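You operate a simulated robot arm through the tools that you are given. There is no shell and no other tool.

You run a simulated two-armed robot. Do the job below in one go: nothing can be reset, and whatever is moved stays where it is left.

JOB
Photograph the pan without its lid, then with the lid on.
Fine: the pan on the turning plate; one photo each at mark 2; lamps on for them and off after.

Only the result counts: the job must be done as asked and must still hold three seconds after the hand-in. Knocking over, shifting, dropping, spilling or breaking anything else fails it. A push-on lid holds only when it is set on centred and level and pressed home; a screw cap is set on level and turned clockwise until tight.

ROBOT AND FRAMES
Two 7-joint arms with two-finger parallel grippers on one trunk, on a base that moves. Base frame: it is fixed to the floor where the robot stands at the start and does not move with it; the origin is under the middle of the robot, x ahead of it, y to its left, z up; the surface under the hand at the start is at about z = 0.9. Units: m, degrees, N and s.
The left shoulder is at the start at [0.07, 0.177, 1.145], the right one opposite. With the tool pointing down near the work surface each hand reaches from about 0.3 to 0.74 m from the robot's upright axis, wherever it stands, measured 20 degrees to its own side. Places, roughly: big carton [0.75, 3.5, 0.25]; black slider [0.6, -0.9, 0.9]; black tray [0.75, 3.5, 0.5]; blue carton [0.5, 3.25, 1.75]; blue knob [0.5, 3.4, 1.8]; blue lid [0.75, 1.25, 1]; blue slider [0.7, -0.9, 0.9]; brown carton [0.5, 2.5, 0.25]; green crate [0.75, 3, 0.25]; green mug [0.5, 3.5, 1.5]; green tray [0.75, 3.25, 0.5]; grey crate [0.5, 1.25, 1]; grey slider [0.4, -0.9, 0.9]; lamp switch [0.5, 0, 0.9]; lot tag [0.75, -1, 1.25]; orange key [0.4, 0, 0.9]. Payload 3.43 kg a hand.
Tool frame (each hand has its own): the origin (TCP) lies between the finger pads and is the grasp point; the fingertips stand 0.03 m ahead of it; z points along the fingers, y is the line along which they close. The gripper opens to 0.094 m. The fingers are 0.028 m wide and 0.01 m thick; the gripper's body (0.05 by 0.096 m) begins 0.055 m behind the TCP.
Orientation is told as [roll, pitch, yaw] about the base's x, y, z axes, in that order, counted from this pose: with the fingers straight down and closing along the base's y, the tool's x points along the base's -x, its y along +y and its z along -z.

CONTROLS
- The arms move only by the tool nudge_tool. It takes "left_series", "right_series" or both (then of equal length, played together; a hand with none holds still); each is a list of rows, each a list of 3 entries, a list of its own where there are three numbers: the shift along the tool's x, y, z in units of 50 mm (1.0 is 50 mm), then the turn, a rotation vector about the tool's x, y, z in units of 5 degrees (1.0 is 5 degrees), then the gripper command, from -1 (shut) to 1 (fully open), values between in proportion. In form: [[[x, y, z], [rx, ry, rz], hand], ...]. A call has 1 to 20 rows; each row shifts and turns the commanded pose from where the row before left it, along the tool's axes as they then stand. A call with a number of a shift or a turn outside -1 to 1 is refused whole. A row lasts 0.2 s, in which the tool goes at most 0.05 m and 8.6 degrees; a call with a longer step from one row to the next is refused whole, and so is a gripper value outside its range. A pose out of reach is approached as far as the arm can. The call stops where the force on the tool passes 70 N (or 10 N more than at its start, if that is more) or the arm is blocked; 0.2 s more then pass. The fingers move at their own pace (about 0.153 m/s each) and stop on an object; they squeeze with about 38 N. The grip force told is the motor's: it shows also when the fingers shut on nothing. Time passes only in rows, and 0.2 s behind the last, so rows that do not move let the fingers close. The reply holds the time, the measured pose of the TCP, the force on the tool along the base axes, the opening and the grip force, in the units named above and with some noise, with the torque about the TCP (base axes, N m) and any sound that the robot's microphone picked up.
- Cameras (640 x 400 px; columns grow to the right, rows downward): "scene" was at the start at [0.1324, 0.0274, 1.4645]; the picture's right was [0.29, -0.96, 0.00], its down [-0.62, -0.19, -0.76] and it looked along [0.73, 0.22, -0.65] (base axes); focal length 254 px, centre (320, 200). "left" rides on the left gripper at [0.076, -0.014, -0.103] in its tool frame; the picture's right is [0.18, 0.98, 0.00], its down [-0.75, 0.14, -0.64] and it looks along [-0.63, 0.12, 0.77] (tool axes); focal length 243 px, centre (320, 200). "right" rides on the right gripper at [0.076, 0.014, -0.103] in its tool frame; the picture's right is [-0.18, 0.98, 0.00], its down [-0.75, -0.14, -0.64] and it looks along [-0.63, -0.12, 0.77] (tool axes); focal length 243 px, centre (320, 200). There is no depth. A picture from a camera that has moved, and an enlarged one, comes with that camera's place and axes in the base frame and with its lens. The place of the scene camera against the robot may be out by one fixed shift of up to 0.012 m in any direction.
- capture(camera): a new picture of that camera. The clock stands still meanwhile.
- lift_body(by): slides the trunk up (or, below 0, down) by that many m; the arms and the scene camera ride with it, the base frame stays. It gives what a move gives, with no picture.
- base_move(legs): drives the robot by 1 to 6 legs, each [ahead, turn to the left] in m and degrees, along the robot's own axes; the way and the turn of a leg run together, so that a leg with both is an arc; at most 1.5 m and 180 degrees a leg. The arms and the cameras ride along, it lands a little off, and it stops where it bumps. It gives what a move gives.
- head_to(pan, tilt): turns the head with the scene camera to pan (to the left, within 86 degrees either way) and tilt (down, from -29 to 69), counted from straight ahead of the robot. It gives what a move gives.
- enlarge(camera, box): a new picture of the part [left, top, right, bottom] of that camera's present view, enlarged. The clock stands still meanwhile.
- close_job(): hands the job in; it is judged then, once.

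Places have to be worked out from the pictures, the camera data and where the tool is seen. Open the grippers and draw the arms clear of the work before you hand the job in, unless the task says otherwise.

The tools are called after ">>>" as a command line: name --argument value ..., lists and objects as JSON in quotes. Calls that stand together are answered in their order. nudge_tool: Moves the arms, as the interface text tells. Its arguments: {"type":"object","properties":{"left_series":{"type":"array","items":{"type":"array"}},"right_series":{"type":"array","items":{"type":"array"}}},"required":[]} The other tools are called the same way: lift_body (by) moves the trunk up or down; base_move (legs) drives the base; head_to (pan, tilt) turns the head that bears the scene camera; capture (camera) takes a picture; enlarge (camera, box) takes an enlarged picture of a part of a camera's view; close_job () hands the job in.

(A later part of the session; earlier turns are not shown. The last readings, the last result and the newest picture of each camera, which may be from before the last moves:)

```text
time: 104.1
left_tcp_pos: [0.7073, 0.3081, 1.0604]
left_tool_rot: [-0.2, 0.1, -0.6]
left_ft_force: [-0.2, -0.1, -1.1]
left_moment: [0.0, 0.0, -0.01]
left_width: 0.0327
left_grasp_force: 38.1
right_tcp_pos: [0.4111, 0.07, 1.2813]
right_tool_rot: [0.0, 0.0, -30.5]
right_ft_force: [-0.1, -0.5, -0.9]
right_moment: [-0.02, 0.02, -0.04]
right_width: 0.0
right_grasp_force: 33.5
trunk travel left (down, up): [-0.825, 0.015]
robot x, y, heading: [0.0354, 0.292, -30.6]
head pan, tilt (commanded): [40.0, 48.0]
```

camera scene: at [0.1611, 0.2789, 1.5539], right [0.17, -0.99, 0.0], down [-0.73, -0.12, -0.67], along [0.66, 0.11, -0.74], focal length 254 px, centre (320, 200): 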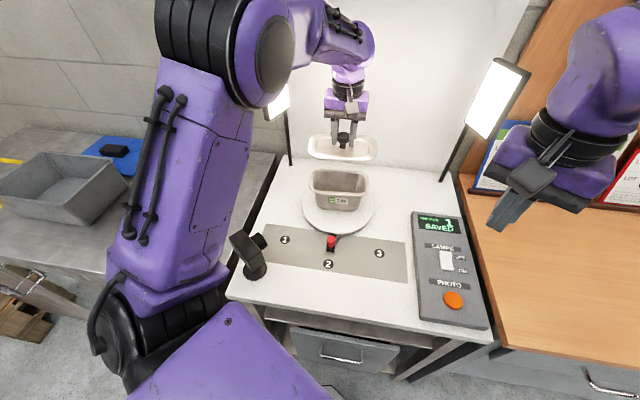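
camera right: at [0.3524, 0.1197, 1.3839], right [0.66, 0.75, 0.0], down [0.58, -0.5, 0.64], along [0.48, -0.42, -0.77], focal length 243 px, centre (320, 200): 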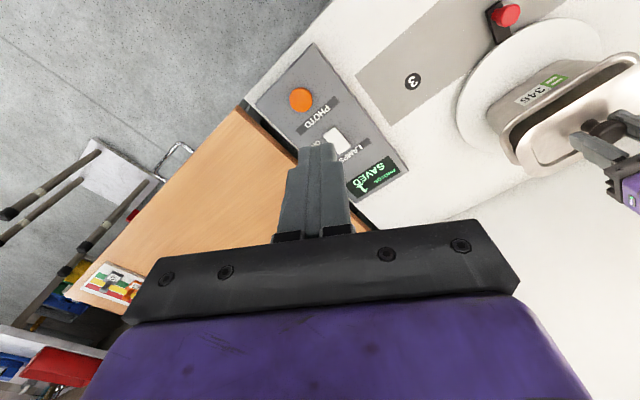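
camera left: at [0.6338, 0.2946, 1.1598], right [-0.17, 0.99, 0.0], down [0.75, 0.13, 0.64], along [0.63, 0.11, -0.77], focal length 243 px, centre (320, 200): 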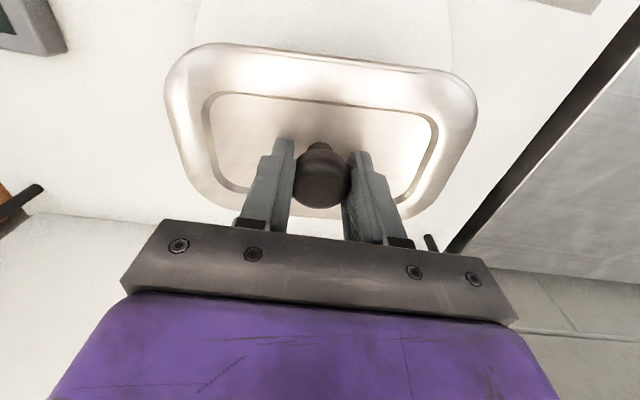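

The lid lifts off freely again, so it isn't locked although it had seated fully. I'll measure the corner overhangs precisely while it hovers, to centre it better.

>>> enlarge --camera "scene" --box '[300, 172, 332, 192]'

>>> enlarge --camera "scene" --box '[358, 180, 390, 200]'

>>> enlarge --camera "left" --box '[160, 25, 320, 125]'

>>> enlarge --camera "left" --box '[330, 35, 490, 135]'

```text
16.00 times, centred on (316, 182) of scene
camera zoom: at [0.161, 0.279, 1.5539], right [0.17, -0.99, 0.0], down [-0.73, -0.12, -0.67], along [0.66, 0.11, -0.74], focal length 4067 px, centre (384, 488)
```

zoom: 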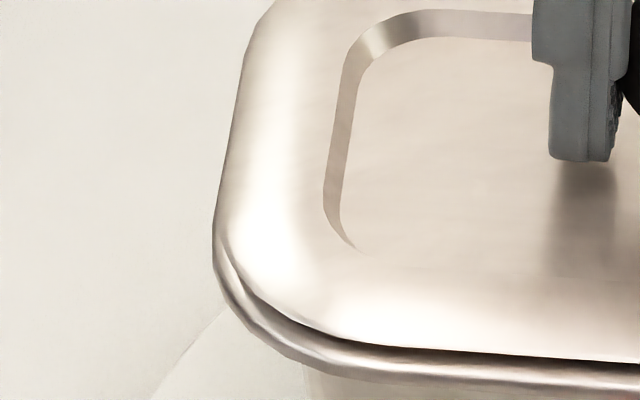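

```text
16.00 times, centred on (374, 190) of scene
camera zoom: at [0.161, 0.279, 1.5539], right [0.17, -0.99, 0.0], down [-0.73, -0.12, -0.67], along [0.66, 0.11, -0.74], focal length 4067 px, centre (-544, 360)
```

zoom: 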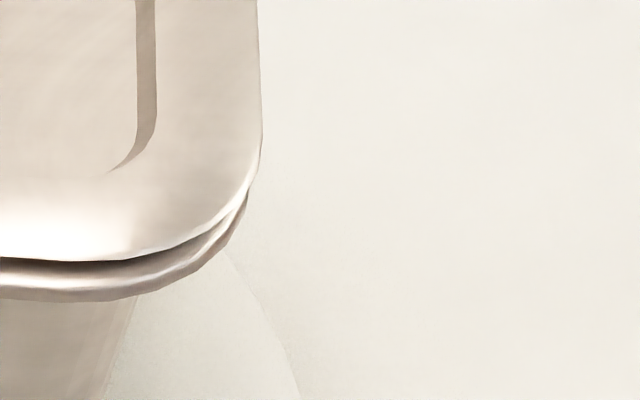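

```text
4.00 times, centred on (240, 75) of left
camera zoom: at [0.6314, 0.2949, 1.1636], right [-0.17, 0.99, 0.0], down [0.76, 0.13, 0.64], along [0.63, 0.11, -0.77], focal length 970 px, centre (640, 700)
```

zoom: 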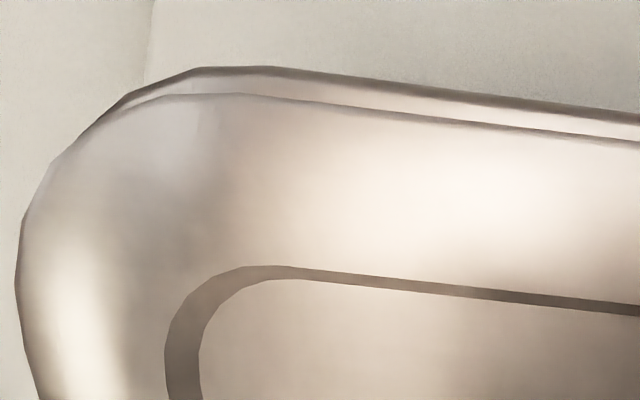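

```text
4.00 times, centred on (410, 85) of left
camera zoom: at [0.6314, 0.2949, 1.1636], right [-0.17, 0.99, 0.0], down [0.76, 0.13, 0.64], along [0.63, 0.11, -0.77], focal length 970 px, centre (-40, 660)
```

zoom: 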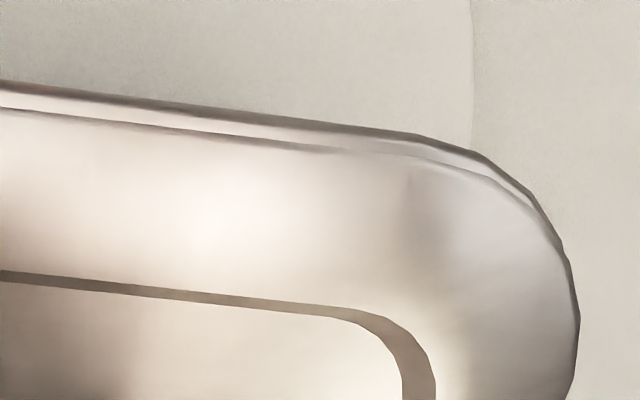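

The lid is well aligned in y and yaw, but about 2.7 mm too far in +x relative to the pan here. I'll recentre it (x≈0.7046), lower it to rest and inspect the seam closely.

>>> nudge_tool --left_series '[[[0.054, 0, 0], [0, 0, 0], -1], [[0, 0, 0.05], [0, 0, 0], -1], [[0, 0, 0.03], [0, 0, 0], -1], [[0, 0, 0], [0, 0, 0], -1]]'

>>> enlarge --camera "scene" --box '[300, 172, 332, 192]'

>>> enlarge --camera "scene" --box '[358, 180, 390, 200]'

>>> enlarge --camera "left" --box '[160, 25, 320, 125]'

>>> enlarge --camera "right" --box '[520, 60, 584, 100]'

```text
time: 105.1
left_tcp_pos: [0.7047, 0.3081, 1.0578]
left_tool_rot: [-0.2, 0.0, -0.7]
left_ft_force: [0.9, 0.8, 3.1]
left_moment: [0.36, -0.18, -0.04]
left_width: 0.0328
left_grasp_force: 38.1
right_tcp_pos: [0.4111, 0.0703, 1.2816]
right_tool_rot: [0.0, 0.0, -30.4]
right_ft_force: [0.3, 0.3, 0.4]
right_moment: [-0.02, 0.0, 0.04]
right_width: 0.0
right_grasp_force: 32.2
trunk travel left (down, up): [-0.825, 0.015]
robot x, y, heading: [0.0361, 0.2926, -30.5]
head pan, tilt (commanded): [40.0, 48.0]
```

```text
16.00 times, centred on (316, 182) of scene
camera zoom: at [0.1603, 0.2789, 1.554], right [0.17, -0.99, 0.0], down [-0.73, -0.12, -0.67], along [0.66, 0.11, -0.74], focal length 4067 px, centre (384, 488)
```

zoom: 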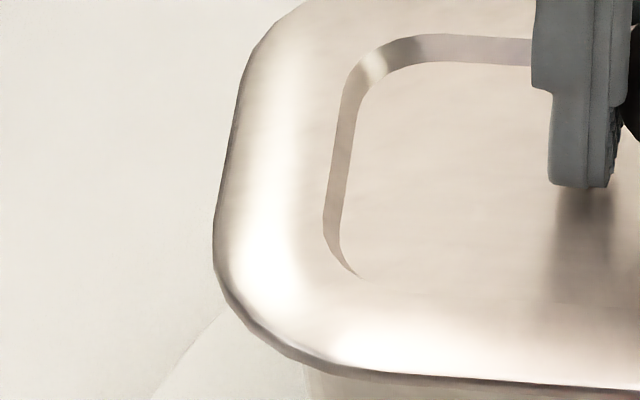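

```text
16.00 times, centred on (374, 190) of scene
camera zoom: at [0.1603, 0.2789, 1.554], right [0.17, -0.99, 0.0], down [-0.73, -0.12, -0.67], along [0.66, 0.11, -0.74], focal length 4067 px, centre (-544, 360)
```

zoom: 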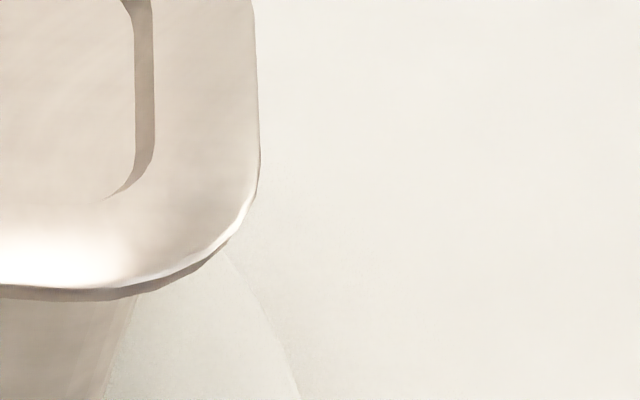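

```text
4.00 times, centred on (240, 75) of left
camera zoom: at [0.6284, 0.2945, 1.1596], right [-0.17, 0.99, 0.0], down [0.76, 0.13, 0.64], along [0.63, 0.11, -0.77], focal length 970 px, centre (640, 700)
```

zoom: 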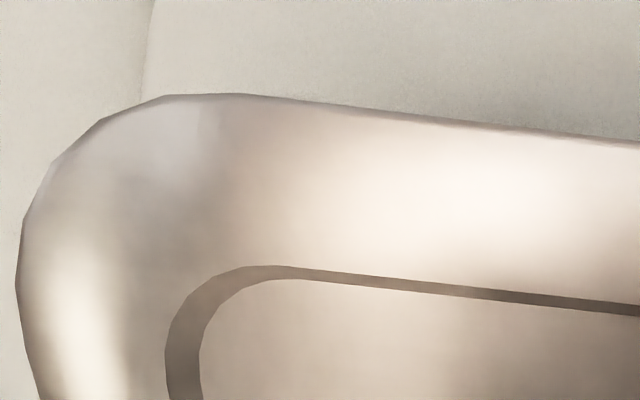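

```text
10.00 times, centred on (552, 80) of right
camera zoom: at [0.352, 0.1198, 1.3841], right [0.66, 0.75, 0.0], down [0.58, -0.5, 0.64], along [0.48, -0.42, -0.77], focal length 2426 px, centre (-2000, 1400)
```

zoom: 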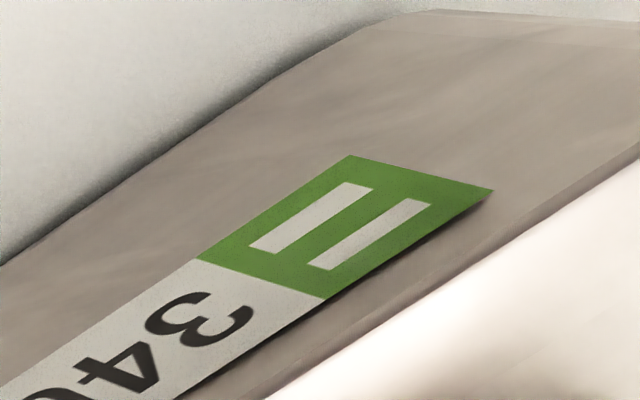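

The lid now sits flush over the rim all round with light contact. I'll release the knob, rise, and press centrally on the knob top with closed fingers.

>>> nudge_tool --left_series '[[[0, 0, 0], [0, 0, 0], 0.1], [[0, 0, 0], [0, 0, 0], 0.1], [[0, 0, -0.2], [0, 0, 0], 0.1], [[0, 0, -0.4], [0, 0, 0], 0.1], [[0, 0, -0.4], [0, 0, 0], 0.1], [[0, 0, 0], [0, 0, 0], -1], [[0, 0, 0], [0, 0, 0], -1], [[0, 0, 0], [0, 0, 0], -1]]'

>>> enlarge --camera "left" --box '[200, 15, 440, 165]'

>>> enlarge --camera "scene" --box '[310, 165, 390, 215]'

```text
time: 106.9
left_tcp_pos: [0.7062, 0.3094, 1.1075]
left_tool_rot: [-0.2, 0.0, -0.7]
left_ft_force: [0.2, 0.8, 1.2]
left_moment: [0.02, 0.0, -0.03]
left_width: 0.0
left_grasp_force: 33.2
right_tcp_pos: [0.4106, 0.0684, 1.2829]
right_tool_rot: [0.0, 0.0, -30.3]
right_ft_force: [-0.3, 0.6, -0.1]
right_moment: [0.02, 0.0, 0.01]
right_width: 0.0
right_grasp_force: 32.8
trunk travel left (down, up): [-0.825, 0.015]
robot x, y, heading: [0.0407, 0.2892, -30.6]
head pan, tilt (commanded): [40.0, 48.0]
```

```text
2.67 times, centred on (320, 90) of left
camera zoom: at [0.6297, 0.2954, 1.2092], right [-0.17, 0.99, 0.0], down [0.76, 0.13, 0.64], along [0.63, 0.11, -0.77], focal length 647 px, centre (320, 493)
```

zoom: 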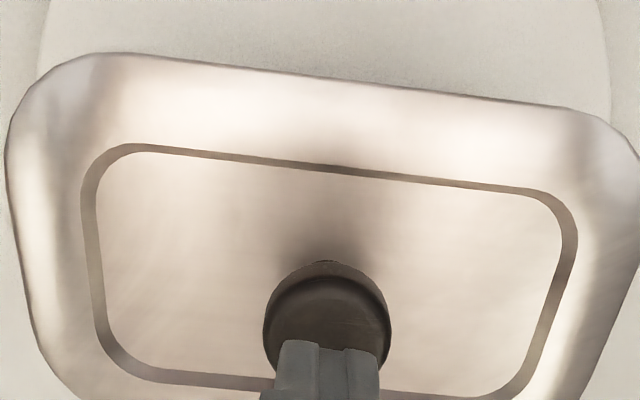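

```text
8.00 times, centred on (350, 190) of scene
camera zoom: at [0.1605, 0.279, 1.554], right [0.17, -0.99, 0.0], down [-0.73, -0.12, -0.67], along [0.66, 0.11, -0.74], focal length 2033 px, centre (80, 280)
```

zoom: 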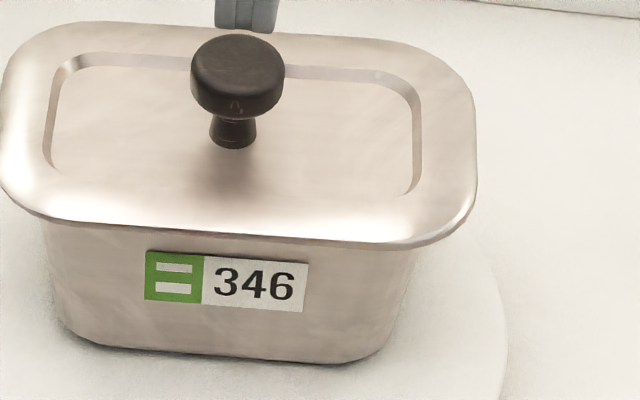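

The lid rests flush and level. I'll lower the closed fingers onto the knob top and press.

>>> nudge_tool --left_series '[[[0.02, 0, 0.2], [0, 0, 0], -1], [[0, 0, 0.15], [0, 0, 0], -1], [[0, 0, 0.06], [0, 0, 0], -1], [[0, 0, 0.04], [0, 0, 0], -1], [[0, 0, 0], [0, 0, 0], -1]]'

```text
time: 108.1
left_tcp_pos: [0.7033, 0.3086, 1.0881]
left_tool_rot: [-0.2, -0.3, -0.6]
left_ft_force: [6.3, 0.0, 20.6]
left_moment: [0.03, -0.23, 0.0]
left_width: 0.0
left_grasp_force: 32.6
right_tcp_pos: [0.4096, 0.0689, 1.2829]
right_tool_rot: [0.2, -0.1, -30.5]
right_ft_force: [-0.1, -0.4, 1.2]
right_moment: [0.02, 0.01, 0.02]
right_width: 0.0003
right_grasp_force: 33.0
trunk travel left (down, up): [-0.825, 0.015]
robot x, y, heading: [0.0393, 0.289, -30.2]
head pan, tilt (commanded): [40.0, 48.0]
```

>>> nudge_tool --left_series '[[[-0.05, 0, 0.03], [0, 0.02, 0], -1], [[-0.03, 0, 0.04], [0, 0.02, 0], -1], [[0, 0, 0], [0, 0, 0], -1]]'

```text
time: 108.9
left_tcp_pos: [0.7043, 0.3078, 1.0874]
left_tool_rot: [-0.4, -0.4, -0.8]
left_ft_force: [4.8, -2.1, 47.1]
left_moment: [0.05, 0.17, -0.01]
left_width: 0.0001
left_grasp_force: 33.1
right_tcp_pos: [0.4046, 0.0681, 1.2847]
right_tool_rot: [0.3, -0.2, -30.5]
right_ft_force: [0.5, 0.2, 0.2]
right_moment: [0.04, 0.0, 0.04]
right_width: 0.0
right_grasp_force: 32.6
trunk travel left (down, up): [-0.825, 0.015]
robot x, y, heading: [0.0359, 0.2882, -30.1]
head pan, tilt (commanded): [40.0, 48.0]
```

>>> nudge_tool --left_series '[[[-0.03, 0, 0.03], [0, 0.02, 0], -1], [[-0.02, 0, 0.02], [0, 0.02, 0], -1], [[0, 0, 0], [0, 0, 0], -1], [[0, 0, 0], [0, 0, 0], -1]]'

>>> enlarge --camera "scene" --box '[310, 165, 390, 215]'

```text
time: 109.9
left_tcp_pos: [0.7045, 0.3072, 1.0878]
left_tool_rot: [-0.4, -0.5, -0.7]
left_ft_force: [-4.5, -0.6, 56.2]
left_moment: [0.08, 0.58, -0.01]
left_width: 0.0002
left_grasp_force: 32.8
right_tcp_pos: [0.4009, 0.0684, 1.2867]
right_tool_rot: [0.3, -0.3, -30.4]
right_ft_force: [0.0, 0.1, -0.4]
right_moment: [0.0, 0.0, -0.01]
right_width: 0.0
right_grasp_force: 33.5
trunk travel left (down, up): [-0.825, 0.015]
robot x, y, heading: [0.0371, 0.2877, -30.6]
head pan, tilt (commanded): [40.0, 48.0]
```

```text
8.00 times, centred on (350, 190) of scene
camera zoom: at [0.1481, 0.2783, 1.5551], right [0.17, -0.99, 0.0], down [-0.73, -0.12, -0.68], along [0.67, 0.11, -0.74], focal length 2033 px, centre (80, 280)
```

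zoom: 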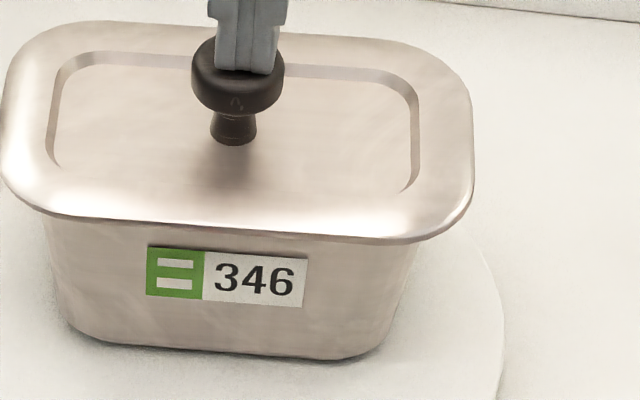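

Still no click at 56 N, and the lid is stiffly supported. I'll unload along the reverse path, rise, and check from above whether one corner of the lid is standing high.

>>> nudge_tool --left_series '[[[0.03, 0, -0.04], [0, -0.02, 0], -1], [[0.04, 0, -0.04], [0, -0.03, 0], -1], [[0.04, 0, -0.05], [0, -0.03, 0], -1], [[0, 0, -0.2], [0, 0, 0], -1], [[0, 0, -0.5], [0, 0, 0], -1], [[0, 0, -0.8], [0, 0, 0], -1], [[0, 0, 0], [0, 0, 0], -1]]'

>>> capture --camera "left"

>>> enlarge --camera "scene" --box '[310, 165, 390, 215]'

```text
time: 111.5
left_tcp_pos: [0.7048, 0.3087, 1.1581]
left_tool_rot: [-0.1, 0.2, -0.6]
left_ft_force: [0.8, 0.1, -0.5]
left_moment: [0.0, 0.0, 0.0]
left_width: 0.0
left_grasp_force: 33.0
right_tcp_pos: [0.4129, 0.0697, 1.2815]
right_tool_rot: [0.0, 0.1, -30.5]
right_ft_force: [-0.6, -0.6, 0.2]
right_moment: [0.02, 0.03, -0.04]
right_width: 0.0001
right_grasp_force: 32.7
trunk travel left (down, up): [-0.825, 0.015]
robot x, y, heading: [0.04, 0.2865, -30.6]
head pan, tilt (commanded): [40.0, 48.0]
```

```text
taken
camera left: at [0.6285, 0.2961, 1.2612], right [-0.17, 0.99, 0.0], down [0.76, 0.13, 0.64], along [0.63, 0.11, -0.77], focal length 243 px, centre (320, 200)
```

left: 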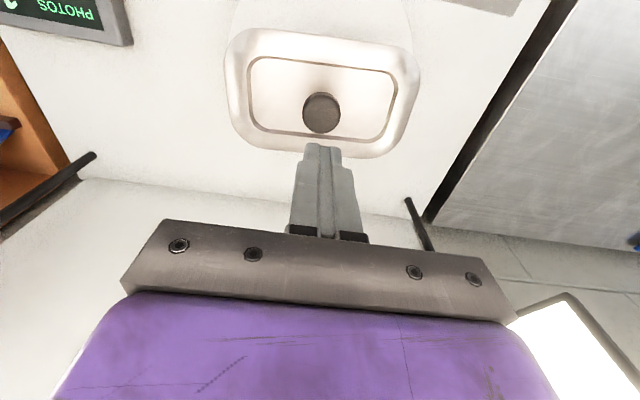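

```text
8.00 times, centred on (350, 190) of scene
camera zoom: at [0.1621, 0.2792, 1.5538], right [0.17, -0.99, 0.0], down [-0.73, -0.12, -0.67], along [0.66, 0.11, -0.74], focal length 2033 px, centre (80, 280)
```

zoom: 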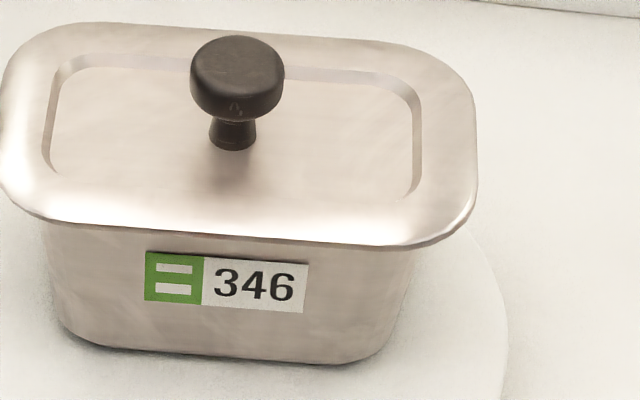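

I'll measure the four corners of the lid in magnified wrist views.

>>> enlarge --camera "left" --box '[215, 20, 295, 70]'

>>> enlarge --camera "left" --box '[350, 35, 430, 85]'

>>> enlarge --camera "left" --box '[225, 100, 305, 150]'

>>> enlarge --camera "left" --box '[340, 115, 420, 165]'

```text
8.00 times, centred on (255, 45) of left
camera zoom: at [0.6285, 0.2961, 1.2612], right [-0.17, 0.99, 0.0], down [0.76, 0.13, 0.64], along [0.63, 0.11, -0.77], focal length 1941 px, centre (840, 1440)
```

zoom: 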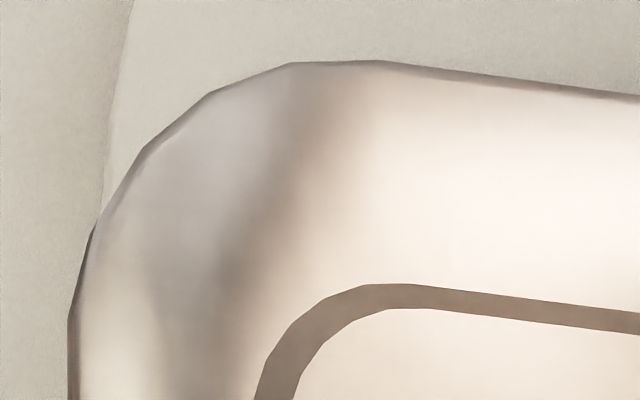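

```text
8.00 times, centred on (390, 60) of left
camera zoom: at [0.6285, 0.2961, 1.2612], right [-0.17, 0.99, 0.0], down [0.76, 0.13, 0.64], along [0.63, 0.11, -0.77], focal length 1941 px, centre (-240, 1320)
```

zoom: 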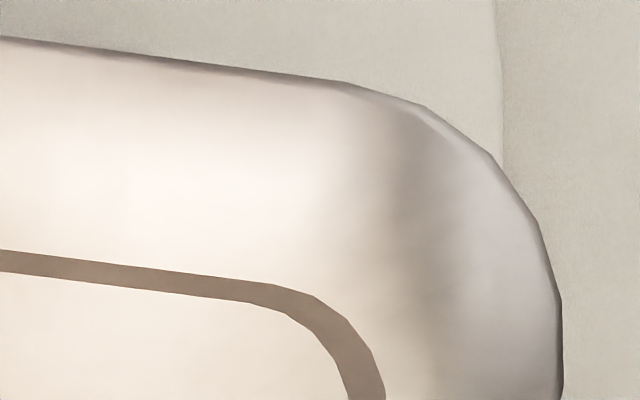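

```text
8.00 times, centred on (265, 125) of left
camera zoom: at [0.6285, 0.2961, 1.2612], right [-0.17, 0.99, 0.0], down [0.76, 0.13, 0.64], along [0.63, 0.11, -0.77], focal length 1941 px, centre (760, 800)
```

zoom: 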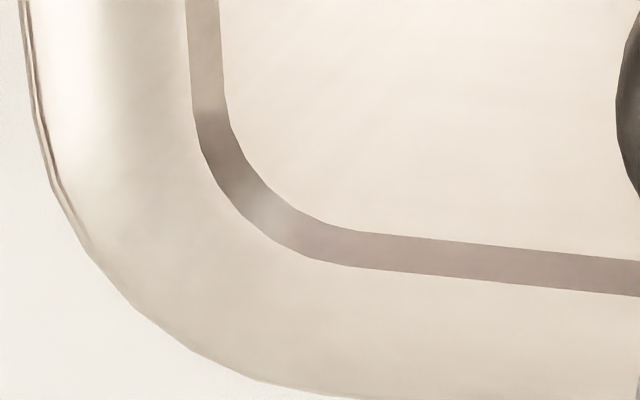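

```text
8.00 times, centred on (380, 140) of left
camera zoom: at [0.6285, 0.2961, 1.2612], right [-0.17, 0.99, 0.0], down [0.76, 0.13, 0.64], along [0.63, 0.11, -0.77], focal length 1941 px, centre (-160, 680)
```

zoom: 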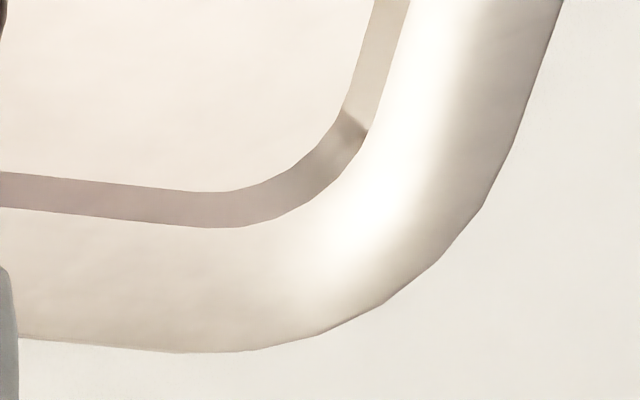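

The lid is level, but a sliver of rim shows on its -y side, so it lies 1–3 mm too far in +y. I'll verify with magnified scene views of both ends.

>>> enlarge --camera "scene" --box '[300, 172, 332, 192]'

>>> enlarge --camera "scene" --box '[350, 180, 382, 200]'

>>> enlarge --camera "left" --box '[218, 60, 250, 80]'

>>> enlarge --camera "left" --box '[400, 80, 432, 100]'

```text
16.00 times, centred on (316, 182) of scene
camera zoom: at [0.1621, 0.2792, 1.5538], right [0.17, -0.99, 0.0], down [-0.73, -0.12, -0.67], along [0.66, 0.11, -0.74], focal length 4067 px, centre (384, 488)
```

zoom: 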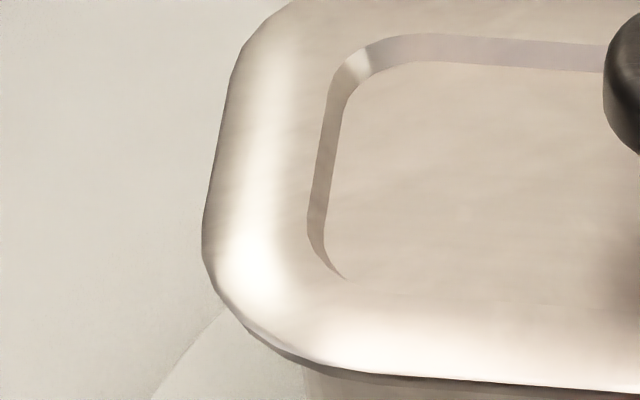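

```text
16.00 times, centred on (366, 190) of scene
camera zoom: at [0.1621, 0.2792, 1.5538], right [0.17, -0.99, 0.0], down [-0.73, -0.12, -0.67], along [0.66, 0.11, -0.74], focal length 4067 px, centre (-416, 360)
```

zoom: 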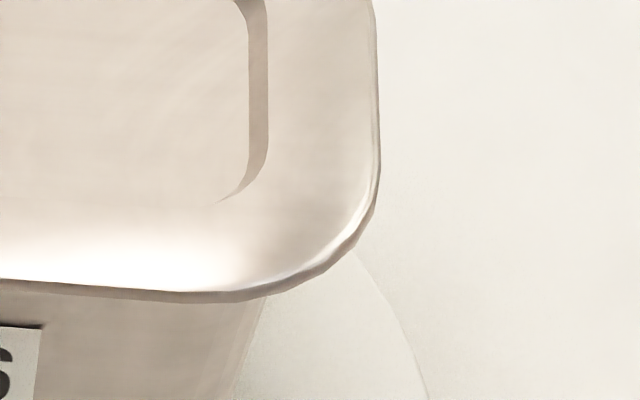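

```text
16.00 times, centred on (234, 70) of left
camera zoom: at [0.6285, 0.2961, 1.2612], right [-0.17, 0.99, 0.0], down [0.76, 0.13, 0.64], along [0.63, 0.11, -0.77], focal length 3882 px, centre (1696, 2280)
```

zoom: 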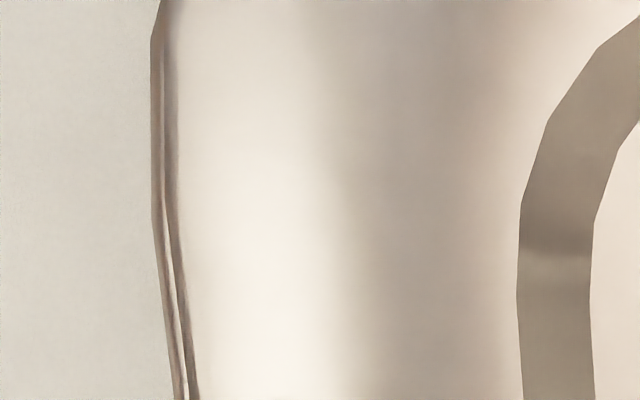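

```text
16.00 times, centred on (416, 90) of left
camera zoom: at [0.6285, 0.2961, 1.2612], right [-0.17, 0.99, 0.0], down [0.76, 0.13, 0.64], along [0.63, 0.11, -0.77], focal length 3882 px, centre (-1216, 1960)
```

zoom: 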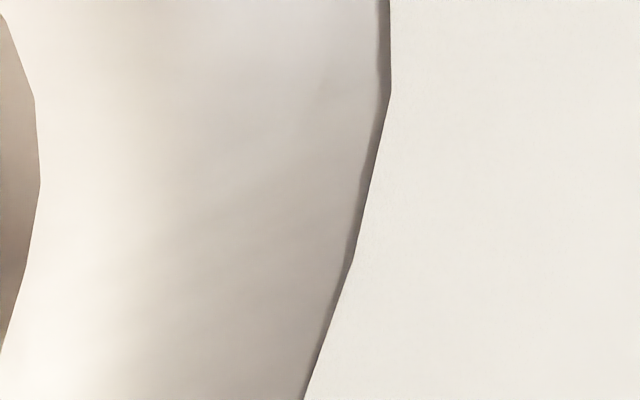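

The y offset is only about +0.7 mm. I'll check the far and near edges the same way to get the x offset.

>>> enlarge --camera "left" --box '[252, 132, 284, 152]'

>>> enlarge --camera "left" --box '[355, 145, 387, 165]'

>>> enlarge --camera "left" --box '[305, 25, 337, 45]'

>>> enlarge --camera "scene" --box '[330, 185, 362, 205]'

```text
16.00 times, centred on (268, 142) of left
camera zoom: at [0.6285, 0.2961, 1.2612], right [-0.17, 0.99, 0.0], down [0.76, 0.13, 0.64], along [0.63, 0.11, -0.77], focal length 3882 px, centre (1152, 1128)
```

zoom: 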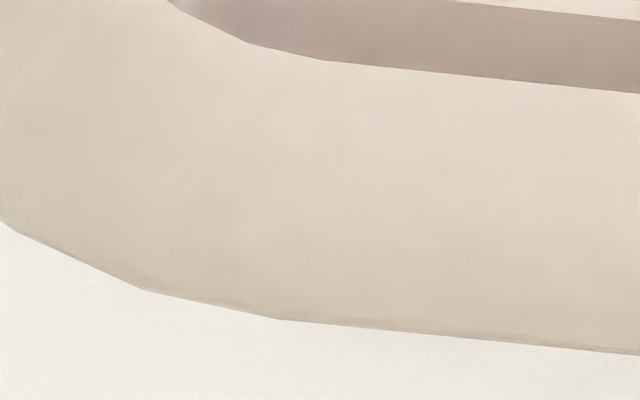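

```text
16.00 times, centred on (371, 155) of left
camera zoom: at [0.6285, 0.2961, 1.2612], right [-0.17, 0.99, 0.0], down [0.76, 0.13, 0.64], along [0.63, 0.11, -0.77], focal length 3882 px, centre (-496, 920)
```

zoom: 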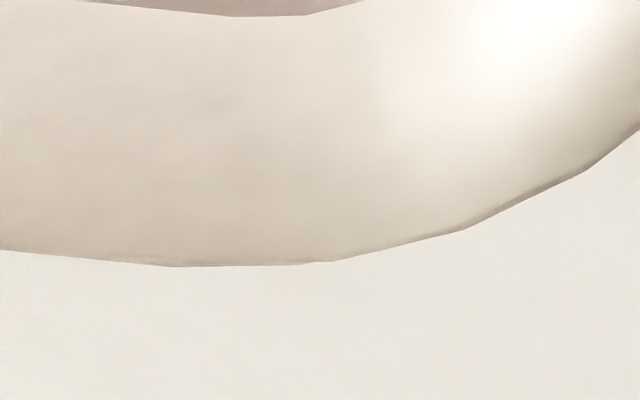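

```text
16.00 times, centred on (321, 35) of left
camera zoom: at [0.6285, 0.2961, 1.2612], right [-0.17, 0.99, 0.0], down [0.76, 0.13, 0.64], along [0.63, 0.11, -0.77], focal length 3882 px, centre (304, 2840)
```

zoom: 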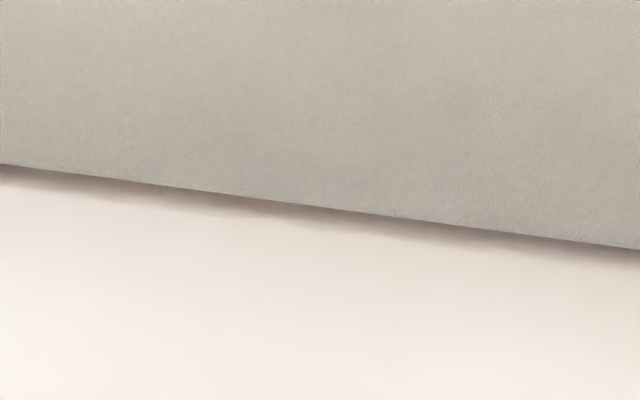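

```text
16.00 times, centred on (346, 195) of scene
camera zoom: at [0.1621, 0.2792, 1.5538], right [0.17, -0.99, 0.0], down [-0.73, -0.12, -0.67], along [0.66, 0.11, -0.74], focal length 4067 px, centre (-96, 280)
```

zoom: 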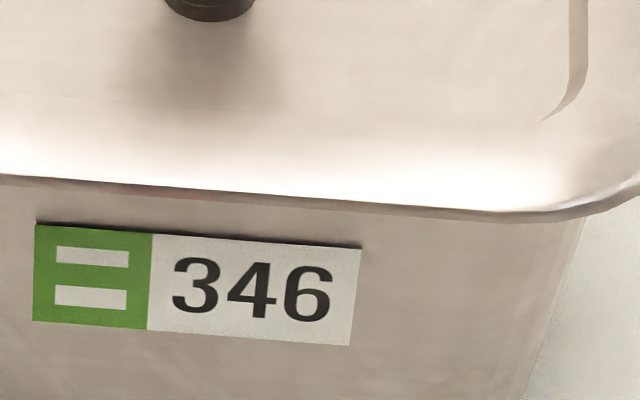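

The lid lies level and centred within about 1 mm. The last press was with the lid free to level itself, so I'll test now whether it holds: re-grip the knob and lift very gently.

>>> nudge_tool --left_series '[[[0, 0, 0], [0, 0, 0], 0.3], [[0, 0, 0], [0, 0, 0], 0.3], [[0, 0, 0.6], [0, 0, 0], 0.3], [[0, 0, 0.6], [0, 0, 0], 0.3], [[0, 0, 0.4], [0, 0, 0], 0.3], [[0, 0, 0.2], [0, 0, 0], 0.3], [[0, 0, 0.1], [0, 0, 0], 0.3], [[0, 0, 0], [0, 0, 0], 0.3]]'

>>> enlarge --camera "left" --box '[150, 10, 490, 222]'

```text
time: 113.3
left_tcp_pos: [0.7041, 0.3086, 1.0639]
left_tool_rot: [-0.1, 0.2, -0.8]
left_ft_force: [0.2, -0.9, 0.5]
left_moment: [0.0, 0.0, -0.01]
left_width: 0.0612
left_grasp_force: 0.0
right_tcp_pos: [0.4127, 0.0686, 1.2817]
right_tool_rot: [0.0, 0.0, -30.6]
right_ft_force: [0.2, 0.2, -0.3]
right_moment: [0.0, 0.0, 0.0]
right_width: 0.0001
right_grasp_force: 33.2
trunk travel left (down, up): [-0.825, 0.015]
robot x, y, heading: [0.0351, 0.2888, -30.4]
head pan, tilt (commanded): [40.0, 48.0]
```

```text
1.88 times, centred on (320, 116) of left
camera zoom: at [0.6285, 0.2954, 1.1659], right [-0.17, 0.99, 0.0], down [0.76, 0.13, 0.64], along [0.63, 0.11, -0.77], focal length 457 px, centre (320, 358)
```

zoom: 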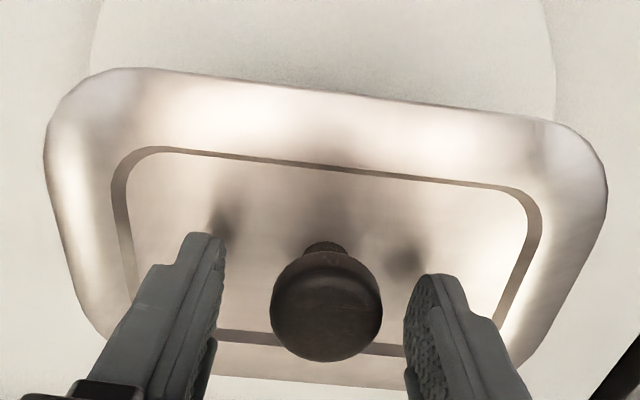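

>>> nudge_tool --left_series '[[[0, 0, 0.06], [0, 0, 0], 0.3], [[0, 0, 0.04], [0, 0, 0], 0.3], [[0, 0, 0.02], [0, 0, 0], 0.3], [[0, 0, 0], [0, 0, 0], 0.3]]'

```text
time: 114.3
left_tcp_pos: [0.7047, 0.3084, 1.0591]
left_tool_rot: [-0.2, 0.0, -0.7]
left_ft_force: [0.2, -0.2, -0.5]
left_moment: [0.0, -0.02, -0.03]
left_width: 0.0611
left_grasp_force: 0.0
right_tcp_pos: [0.4121, 0.0694, 1.2816]
right_tool_rot: [0.0, 0.0, -30.5]
right_ft_force: [-0.5, -0.5, 0.0]
right_moment: [0.01, 0.02, -0.02]
right_width: 0.0001
right_grasp_force: 32.7
trunk travel left (down, up): [-0.825, 0.015]
robot x, y, heading: [0.043, 0.2898, -30.6]
head pan, tilt (commanded): [40.0, 48.0]
```

>>> nudge_tool --left_series '[[[0, 0, 0.03], [0, 0, 0], 0.3], [[0, 0, 0.02], [0, 0, 0], 0.3], [[0, 0, 0], [0, 0, 0], 0.3]]'

```text
time: 115.1
left_tcp_pos: [0.7047, 0.3092, 1.0567]
left_tool_rot: [-0.1, 0.0, -0.7]
left_ft_force: [0.4, 0.6, 3.9]
left_moment: [0.16, -0.03, 0.0]
left_width: 0.0612
left_grasp_force: 0.1
right_tcp_pos: [0.4117, 0.0693, 1.2828]
right_tool_rot: [0.1, 0.0, -30.4]
right_ft_force: [-0.7, 0.6, 0.1]
right_moment: [0.0, -0.06, 0.0]
right_width: 0.0001
right_grasp_force: 32.9
trunk travel left (down, up): [-0.825, 0.015]
robot x, y, heading: [0.0386, 0.2879, -30.5]
head pan, tilt (commanded): [40.0, 48.0]
```

The panel is now at z≈1.0267, 3.6 mm lower than at the first attempt. I'll press directly on the panel with both fingertips straddling the knob.

>>> nudge_tool --left_series '[[[-0.03, 0, 0.04], [0, 0.01, 0], 0.3], [[-0.03, 0, 0.04], [0, 0.02, 0], 0.3], [[-0.03, 0, 0.04], [0, 0.02, 0], 0.3], [[0, 0, 0], [0, 0, 0], 0.3]]'

```text
time: 116.1
left_tcp_pos: [0.7037, 0.3091, 1.0567]
left_tool_rot: [-0.2, -0.4, -0.7]
left_ft_force: [-3.6, 1.7, 39.9]
left_moment: [1.25, 0.37, -0.04]
left_width: 0.0611
left_grasp_force: 0.6
right_tcp_pos: [0.4044, 0.0698, 1.2844]
right_tool_rot: [0.2, -0.3, -30.4]
right_ft_force: [0.1, 0.7, -0.1]
right_moment: [-0.02, 0.02, 0.01]
right_width: 0.0
right_grasp_force: 32.8
trunk travel left (down, up): [-0.825, 0.015]
robot x, y, heading: [0.0357, 0.292, -30.3]
head pan, tilt (commanded): [40.0, 48.0]
```

>>> nudge_tool --left_series '[[[-0.02, 0, 0.03], [-0.06, 0.01, 0], 0.3], [[-0.02, 0, 0.03], [-0.04, 0.01, 0], 0.3], [[0, 0, 0], [0, 0, 0], 0.3]]'

```text
time: 116.9
left_tcp_pos: [0.7044, 0.3089, 1.0564]
left_tool_rot: [0.0, -0.5, -0.7]
left_ft_force: [-7.1, 1.9, 52.9]
left_moment: [-0.89, 0.72, 0.01]
left_width: 0.0617
left_grasp_force: 0.4
right_tcp_pos: [0.4013, 0.069, 1.2857]
right_tool_rot: [0.3, -0.4, -30.5]
right_ft_force: [0.8, 0.9, -0.1]
right_moment: [0.03, 0.01, 0.0]
right_width: 0.0001
right_grasp_force: 32.6
trunk travel left (down, up): [-0.825, 0.015]
robot x, y, heading: [0.0407, 0.2874, -30.5]
head pan, tilt (commanded): [40.0, 48.0]
```

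>>> nudge_tool --left_series '[[[-0.01, 0, 0.03], [0.02, 0.01, 0], 0.3], [[-0.01, 0, 0.02], [0, 0.01, 0], 0.3], [[0, 0, 0], [0, 0, 0], 0.3], [[0, 0, 0], [0, 0, 0], 0.3]]'

```text
time: 117.9
left_tcp_pos: [0.7047, 0.3086, 1.0565]
left_tool_rot: [0.0, -0.6, -0.8]
left_ft_force: [-5.5, 4.0, 64.3]
left_moment: [0.16, 1.04, 0.01]
left_width: 0.0617
left_grasp_force: 0.5
right_tcp_pos: [0.3999, 0.0683, 1.2859]
right_tool_rot: [0.3, -0.5, -30.3]
right_ft_force: [-1.0, 0.3, 0.3]
right_moment: [-0.02, 0.0, 0.0]
right_width: 0.0
right_grasp_force: 32.9
trunk travel left (down, up): [-0.825, 0.015]
robot x, y, heading: [0.0348, 0.2943, -30.6]
head pan, tilt (commanded): [40.0, 48.0]
```

64 N, balanced and no further movement: the lid is fully seated. I'll unload, then grip the knob at this depth and try a slight lift.

>>> nudge_tool --left_series '[[[0.02, 0, -0.04], [0, -0.01, 0], 0.3], [[0.03, 0, -0.04], [0, -0.02, 0], 0.3], [[0.03, 0, -0.04], [0, -0.02, 0], 0.3], [[0.03, 0, -0.04], [0.04, -0.02, 0], 0.3], [[0.03, 0, -0.04], [0.04, -0.02, 0], 0.3], [[0.01, 0, -0.02], [0, 0, 0], 0.3], [[0, 0, 0], [0, 0, 0], 0.3]]'

>>> nudge_tool --left_series '[[[0, 0, 0], [0, 0, 0], -1], [[0, 0, 0], [0, 0, 0], -1], [[0, 0, 0], [0, 0, 0], -1], [[0, 0, 0], [0, 0, 0], -1]]'

```text
time: 119.5
left_tcp_pos: [0.7023, 0.3094, 1.0573]
left_tool_rot: [-0.2, 0.0, -0.7]
left_ft_force: [8.6, 0.4, 22.8]
left_moment: [0.8, -0.35, -0.07]
left_width: 0.0613
left_grasp_force: 0.4
right_tcp_pos: [0.4097, 0.0688, 1.2822]
right_tool_rot: [0.1, 0.0, -30.4]
right_ft_force: [0.3, 0.0, -0.7]
right_moment: [-0.03, 0.01, -0.02]
right_width: 0.0
right_grasp_force: 32.7
trunk travel left (down, up): [-0.825, 0.015]
robot x, y, heading: [0.0399, 0.2878, -30.7]
head pan, tilt (commanded): [40.0, 48.0]
```

```text
time: 120.5
left_tcp_pos: [0.7003, 0.31, 1.0563]
left_tool_rot: [-0.1, 0.2, -0.8]
left_ft_force: [-3.8, 0.0, 11.2]
left_moment: [0.16, 0.36, 0.05]
left_width: 0.0327
left_grasp_force: 37.5
right_tcp_pos: [0.4091, 0.0698, 1.2831]
right_tool_rot: [0.1, -0.1, -30.5]
right_ft_force: [0.2, -1.3, 0.2]
right_moment: [-0.03, 0.03, -0.01]
right_width: 0.0
right_grasp_force: 32.7
trunk travel left (down, up): [-0.825, 0.015]
robot x, y, heading: [0.0411, 0.2902, -30.6]
head pan, tilt (commanded): [40.0, 48.0]
```

>>> enlarge --camera "scene" --box '[310, 165, 390, 215]'

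>>> enlarge --camera "left" --box '[160, 25, 320, 125]'

>>> enlarge --camera "scene" --box '[330, 185, 362, 205]'

```text
8.00 times, centred on (350, 190) of scene
camera zoom: at [0.1571, 0.2788, 1.5542], right [0.17, -0.99, 0.0], down [-0.73, -0.12, -0.67], along [0.66, 0.11, -0.74], focal length 2033 px, centre (80, 280)
```

zoom: 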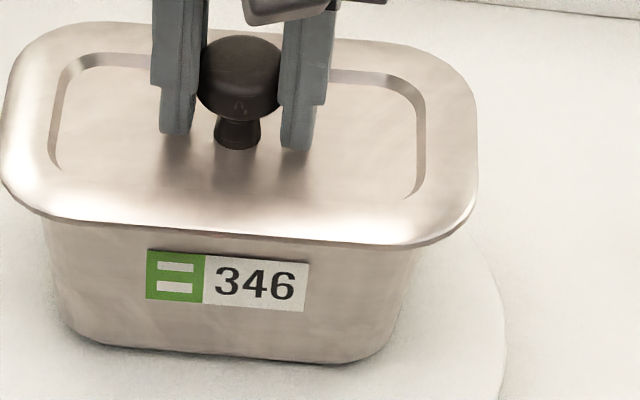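

```text
4.00 times, centred on (240, 75) of left
camera zoom: at [0.6251, 0.2954, 1.1596], right [-0.17, 0.99, 0.0], down [0.76, 0.13, 0.64], along [0.63, 0.11, -0.77], focal length 970 px, centre (640, 700)
```

zoom: 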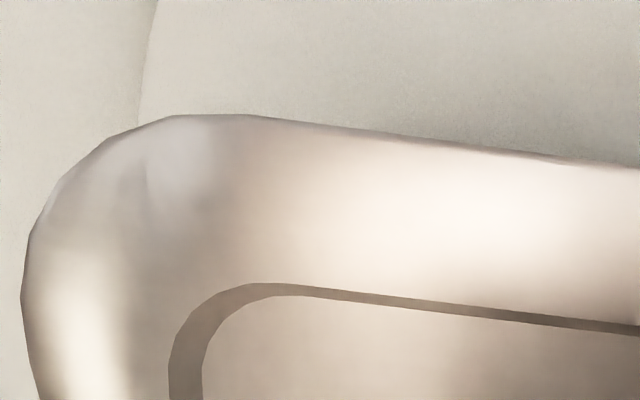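

```text
16.00 times, centred on (346, 195) of scene
camera zoom: at [0.1571, 0.2788, 1.5542], right [0.17, -0.99, 0.0], down [-0.73, -0.12, -0.67], along [0.66, 0.11, -0.74], focal length 4067 px, centre (-96, 280)
```

zoom: 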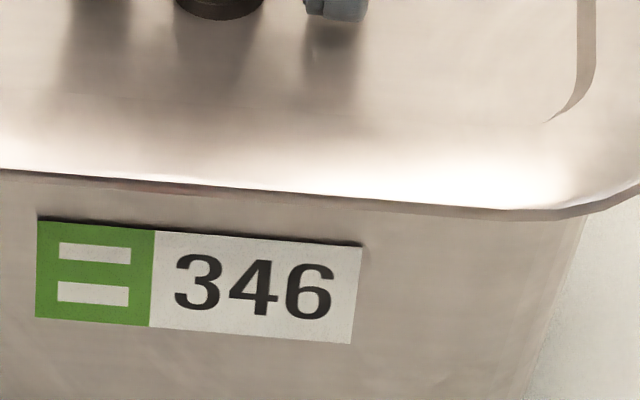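

The lid still sits flush. Now a gentle lift test.

>>> nudge_tool --left_series '[[[0, 0, -0.03], [0, 0, 0], -1], [[0, 0, 0], [0, 0, 0], -1]]'

>>> nudge_tool --left_series '[[[0, 0, -0.02], [0, 0, 0], -1], [[0, 0, 0], [0, 0, 0], -1]]'

>>> nudge_tool --left_series '[[[0, 0, -0.02], [0, 0, 0], -1], [[0, 0, 0], [0, 0, 0], -1]]'

>>> enlarge --camera "scene" --box '[330, 185, 362, 205]'

```text
time: 121.1
left_tcp_pos: [0.703, 0.3082, 1.0568]
left_tool_rot: [-0.1, 0.1, -0.7]
left_ft_force: [-1.7, 0.5, 2.8]
left_moment: [0.14, 0.01, 0.0]
left_width: 0.0325
left_grasp_force: 37.7
right_tcp_pos: [0.4099, 0.0693, 1.2827]
right_tool_rot: [0.0, -0.1, -30.3]
right_ft_force: [-0.4, 0.1, -0.7]
right_moment: [0.03, -0.01, -0.03]
right_width: 0.0
right_grasp_force: 32.9
trunk travel left (down, up): [-0.825, 0.015]
robot x, y, heading: [0.0368, 0.2885, -30.6]
head pan, tilt (commanded): [40.0, 48.0]
```

```text
time: 121.7
left_tcp_pos: [0.7047, 0.3091, 1.0581]
left_tool_rot: [-0.2, 0.1, -0.8]
left_ft_force: [-0.9, -0.1, -0.8]
left_moment: [0.0, 0.04, -0.01]
left_width: 0.0325
left_grasp_force: 38.1
right_tcp_pos: [0.4113, 0.0696, 1.2827]
right_tool_rot: [0.0, 0.1, -30.4]
right_ft_force: [1.1, -0.1, 0.2]
right_moment: [-0.01, 0.0, 0.03]
right_width: 0.0
right_grasp_force: 32.9
trunk travel left (down, up): [-0.825, 0.015]
robot x, y, heading: [0.0376, 0.2897, -30.6]
head pan, tilt (commanded): [40.0, 48.0]
```

```text
time: 122.3
left_tcp_pos: [0.7037, 0.3089, 1.0585]
left_tool_rot: [-0.2, 0.0, -0.7]
left_ft_force: [-0.1, 0.5, -1.5]
left_moment: [0.0, -0.04, 0.0]
left_width: 0.0326
left_grasp_force: 38.3
right_tcp_pos: [0.4115, 0.069, 1.2814]
right_tool_rot: [0.0, 0.0, -30.4]
right_ft_force: [-0.2, 0.1, -0.7]
right_moment: [-0.05, 0.0, 0.03]
right_width: 0.0
right_grasp_force: 33.0
trunk travel left (down, up): [-0.825, 0.015]
robot x, y, heading: [0.0391, 0.2868, -30.8]
head pan, tilt (commanded): [40.0, 48.0]
```

```text
16.00 times, centred on (346, 195) of scene
camera zoom: at [0.161, 0.279, 1.5539], right [0.17, -0.99, 0.0], down [-0.73, -0.12, -0.67], along [0.66, 0.11, -0.74], focal length 4067 px, centre (-96, 280)
```

zoom: 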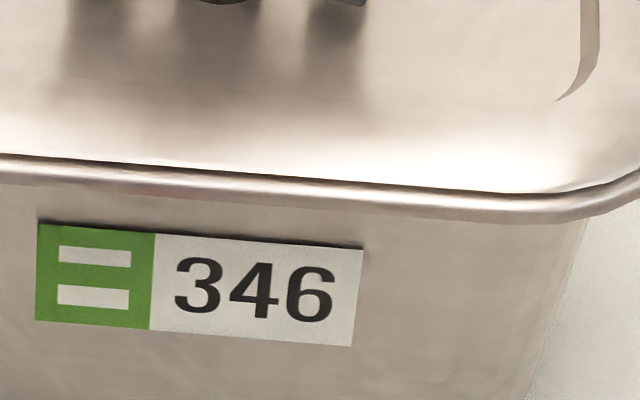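

The lid seats fully but still lifts off freely, so it doesn't lock at this offset. I'll try a few press cycles at slightly different offsets, starting +1 mm in x and -0.7 mm in y, with compensation, and listen for a snap.

>>> nudge_tool --left_series '[[[-0.02, -0.014, 0], [0, 0, 0], -1], [[0, 0, 0.04], [0, 0, 0], -1], [[-0.02, 0, 0.04], [0, 0.015, 0], -1], [[-0.025, 0, 0.04], [0, 0.015, 0], -1], [[-0.025, 0, 0.04], [0, 0.015, 0], -1], [[-0.025, 0, 0.04], [0, 0.015, 0], -1], [[0, 0, 0], [0, 0, 0], -1], [[0, 0, 0], [0, 0, 0], -1]]'

```text
time: 124.1
left_tcp_pos: [0.7057, 0.308, 1.0558]
left_tool_rot: [-0.3, -0.5, -0.7]
left_ft_force: [0.4, 2.4, 52.6]
left_moment: [0.9, 0.99, -0.01]
left_width: 0.0324
left_grasp_force: 37.9
right_tcp_pos: [0.4029, 0.0688, 1.285]
right_tool_rot: [0.2, -0.2, -30.4]
right_ft_force: [-0.5, 0.1, -0.5]
right_moment: [0.02, -0.02, 0.01]
right_width: 0.0002
right_grasp_force: 33.1
trunk travel left (down, up): [-0.825, 0.015]
robot x, y, heading: [0.0371, 0.2878, -30.5]
head pan, tilt (commanded): [40.0, 48.0]
```

>>> nudge_tool --left_series '[[[0, 0, 0], [-0.04, 0.06, 0], -1], [[0, 0, 0.02], [-0.03, 0.05, 0], -1], [[0, 0, 0], [0, 0, 0], -1], [[0, 0, 0], [0, 0, 0], -1]]'

```text
time: 125.1
left_tcp_pos: [0.7053, 0.3068, 1.0567]
left_tool_rot: [0.0, -0.1, -0.7]
left_ft_force: [4.1, 3.4, 51.2]
left_moment: [0.0, -0.93, 0.07]
left_width: 0.0325
left_grasp_force: 38.2
right_tcp_pos: [0.4026, 0.0685, 1.2847]
right_tool_rot: [0.2, -0.3, -30.3]
right_ft_force: [-0.4, 1.1, 0.6]
right_moment: [0.01, -0.01, -0.01]
right_width: 0.0
right_grasp_force: 33.3
trunk travel left (down, up): [-0.825, 0.015]
robot x, y, heading: [0.0425, 0.2899, -30.6]
head pan, tilt (commanded): [40.0, 48.0]
```

Even level, centred and with 51 N the lid shows no snap, and it goes fully down with hardly any force; so it is a plain set-on lid and is seated home. I'll unload along the reverse path and release it.

>>> nudge_tool --left_series '[[[0.015, 0, -0.04], [0.014, -0.034, 0], -1], [[0.02, 0, -0.04], [0.014, -0.034, 0], -1], [[0.02, 0, -0.04], [0.014, -0.034, 0], -1], [[0.02, 0, -0.04], [0.014, -0.034, 0], -1], [[0.01, 0, -0.02], [0.014, -0.034, 0], -1], [[0, 0, 0], [0, 0, 0], -1]]'

>>> enlarge --camera "scene" --box '[330, 185, 362, 205]'

```text
time: 126.5
left_tcp_pos: [0.7039, 0.3065, 1.056]
left_tool_rot: [-0.1, 0.1, -0.7]
left_ft_force: [2.7, -0.1, 10.9]
left_moment: [0.18, -0.3, -0.01]
left_width: 0.0325
left_grasp_force: 37.8
right_tcp_pos: [0.4098, 0.0697, 1.2822]
right_tool_rot: [0.1, 0.0, -30.5]
right_ft_force: [-0.4, 0.2, 0.0]
right_moment: [0.0, -0.02, 0.01]
right_width: 0.0003
right_grasp_force: 33.1
trunk travel left (down, up): [-0.825, 0.015]
robot x, y, heading: [0.0376, 0.2897, -30.6]
head pan, tilt (commanded): [40.0, 48.0]
```

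```text
16.00 times, centred on (346, 195) of scene
camera zoom: at [0.1591, 0.2788, 1.5539], right [0.17, -0.99, 0.0], down [-0.73, -0.12, -0.67], along [0.66, 0.11, -0.74], focal length 4067 px, centre (-96, 280)
```

zoom: 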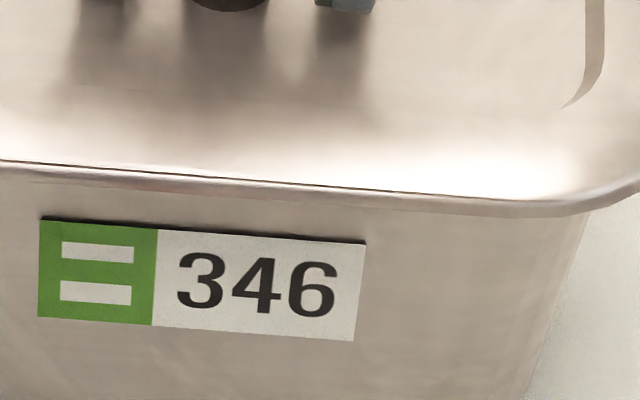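

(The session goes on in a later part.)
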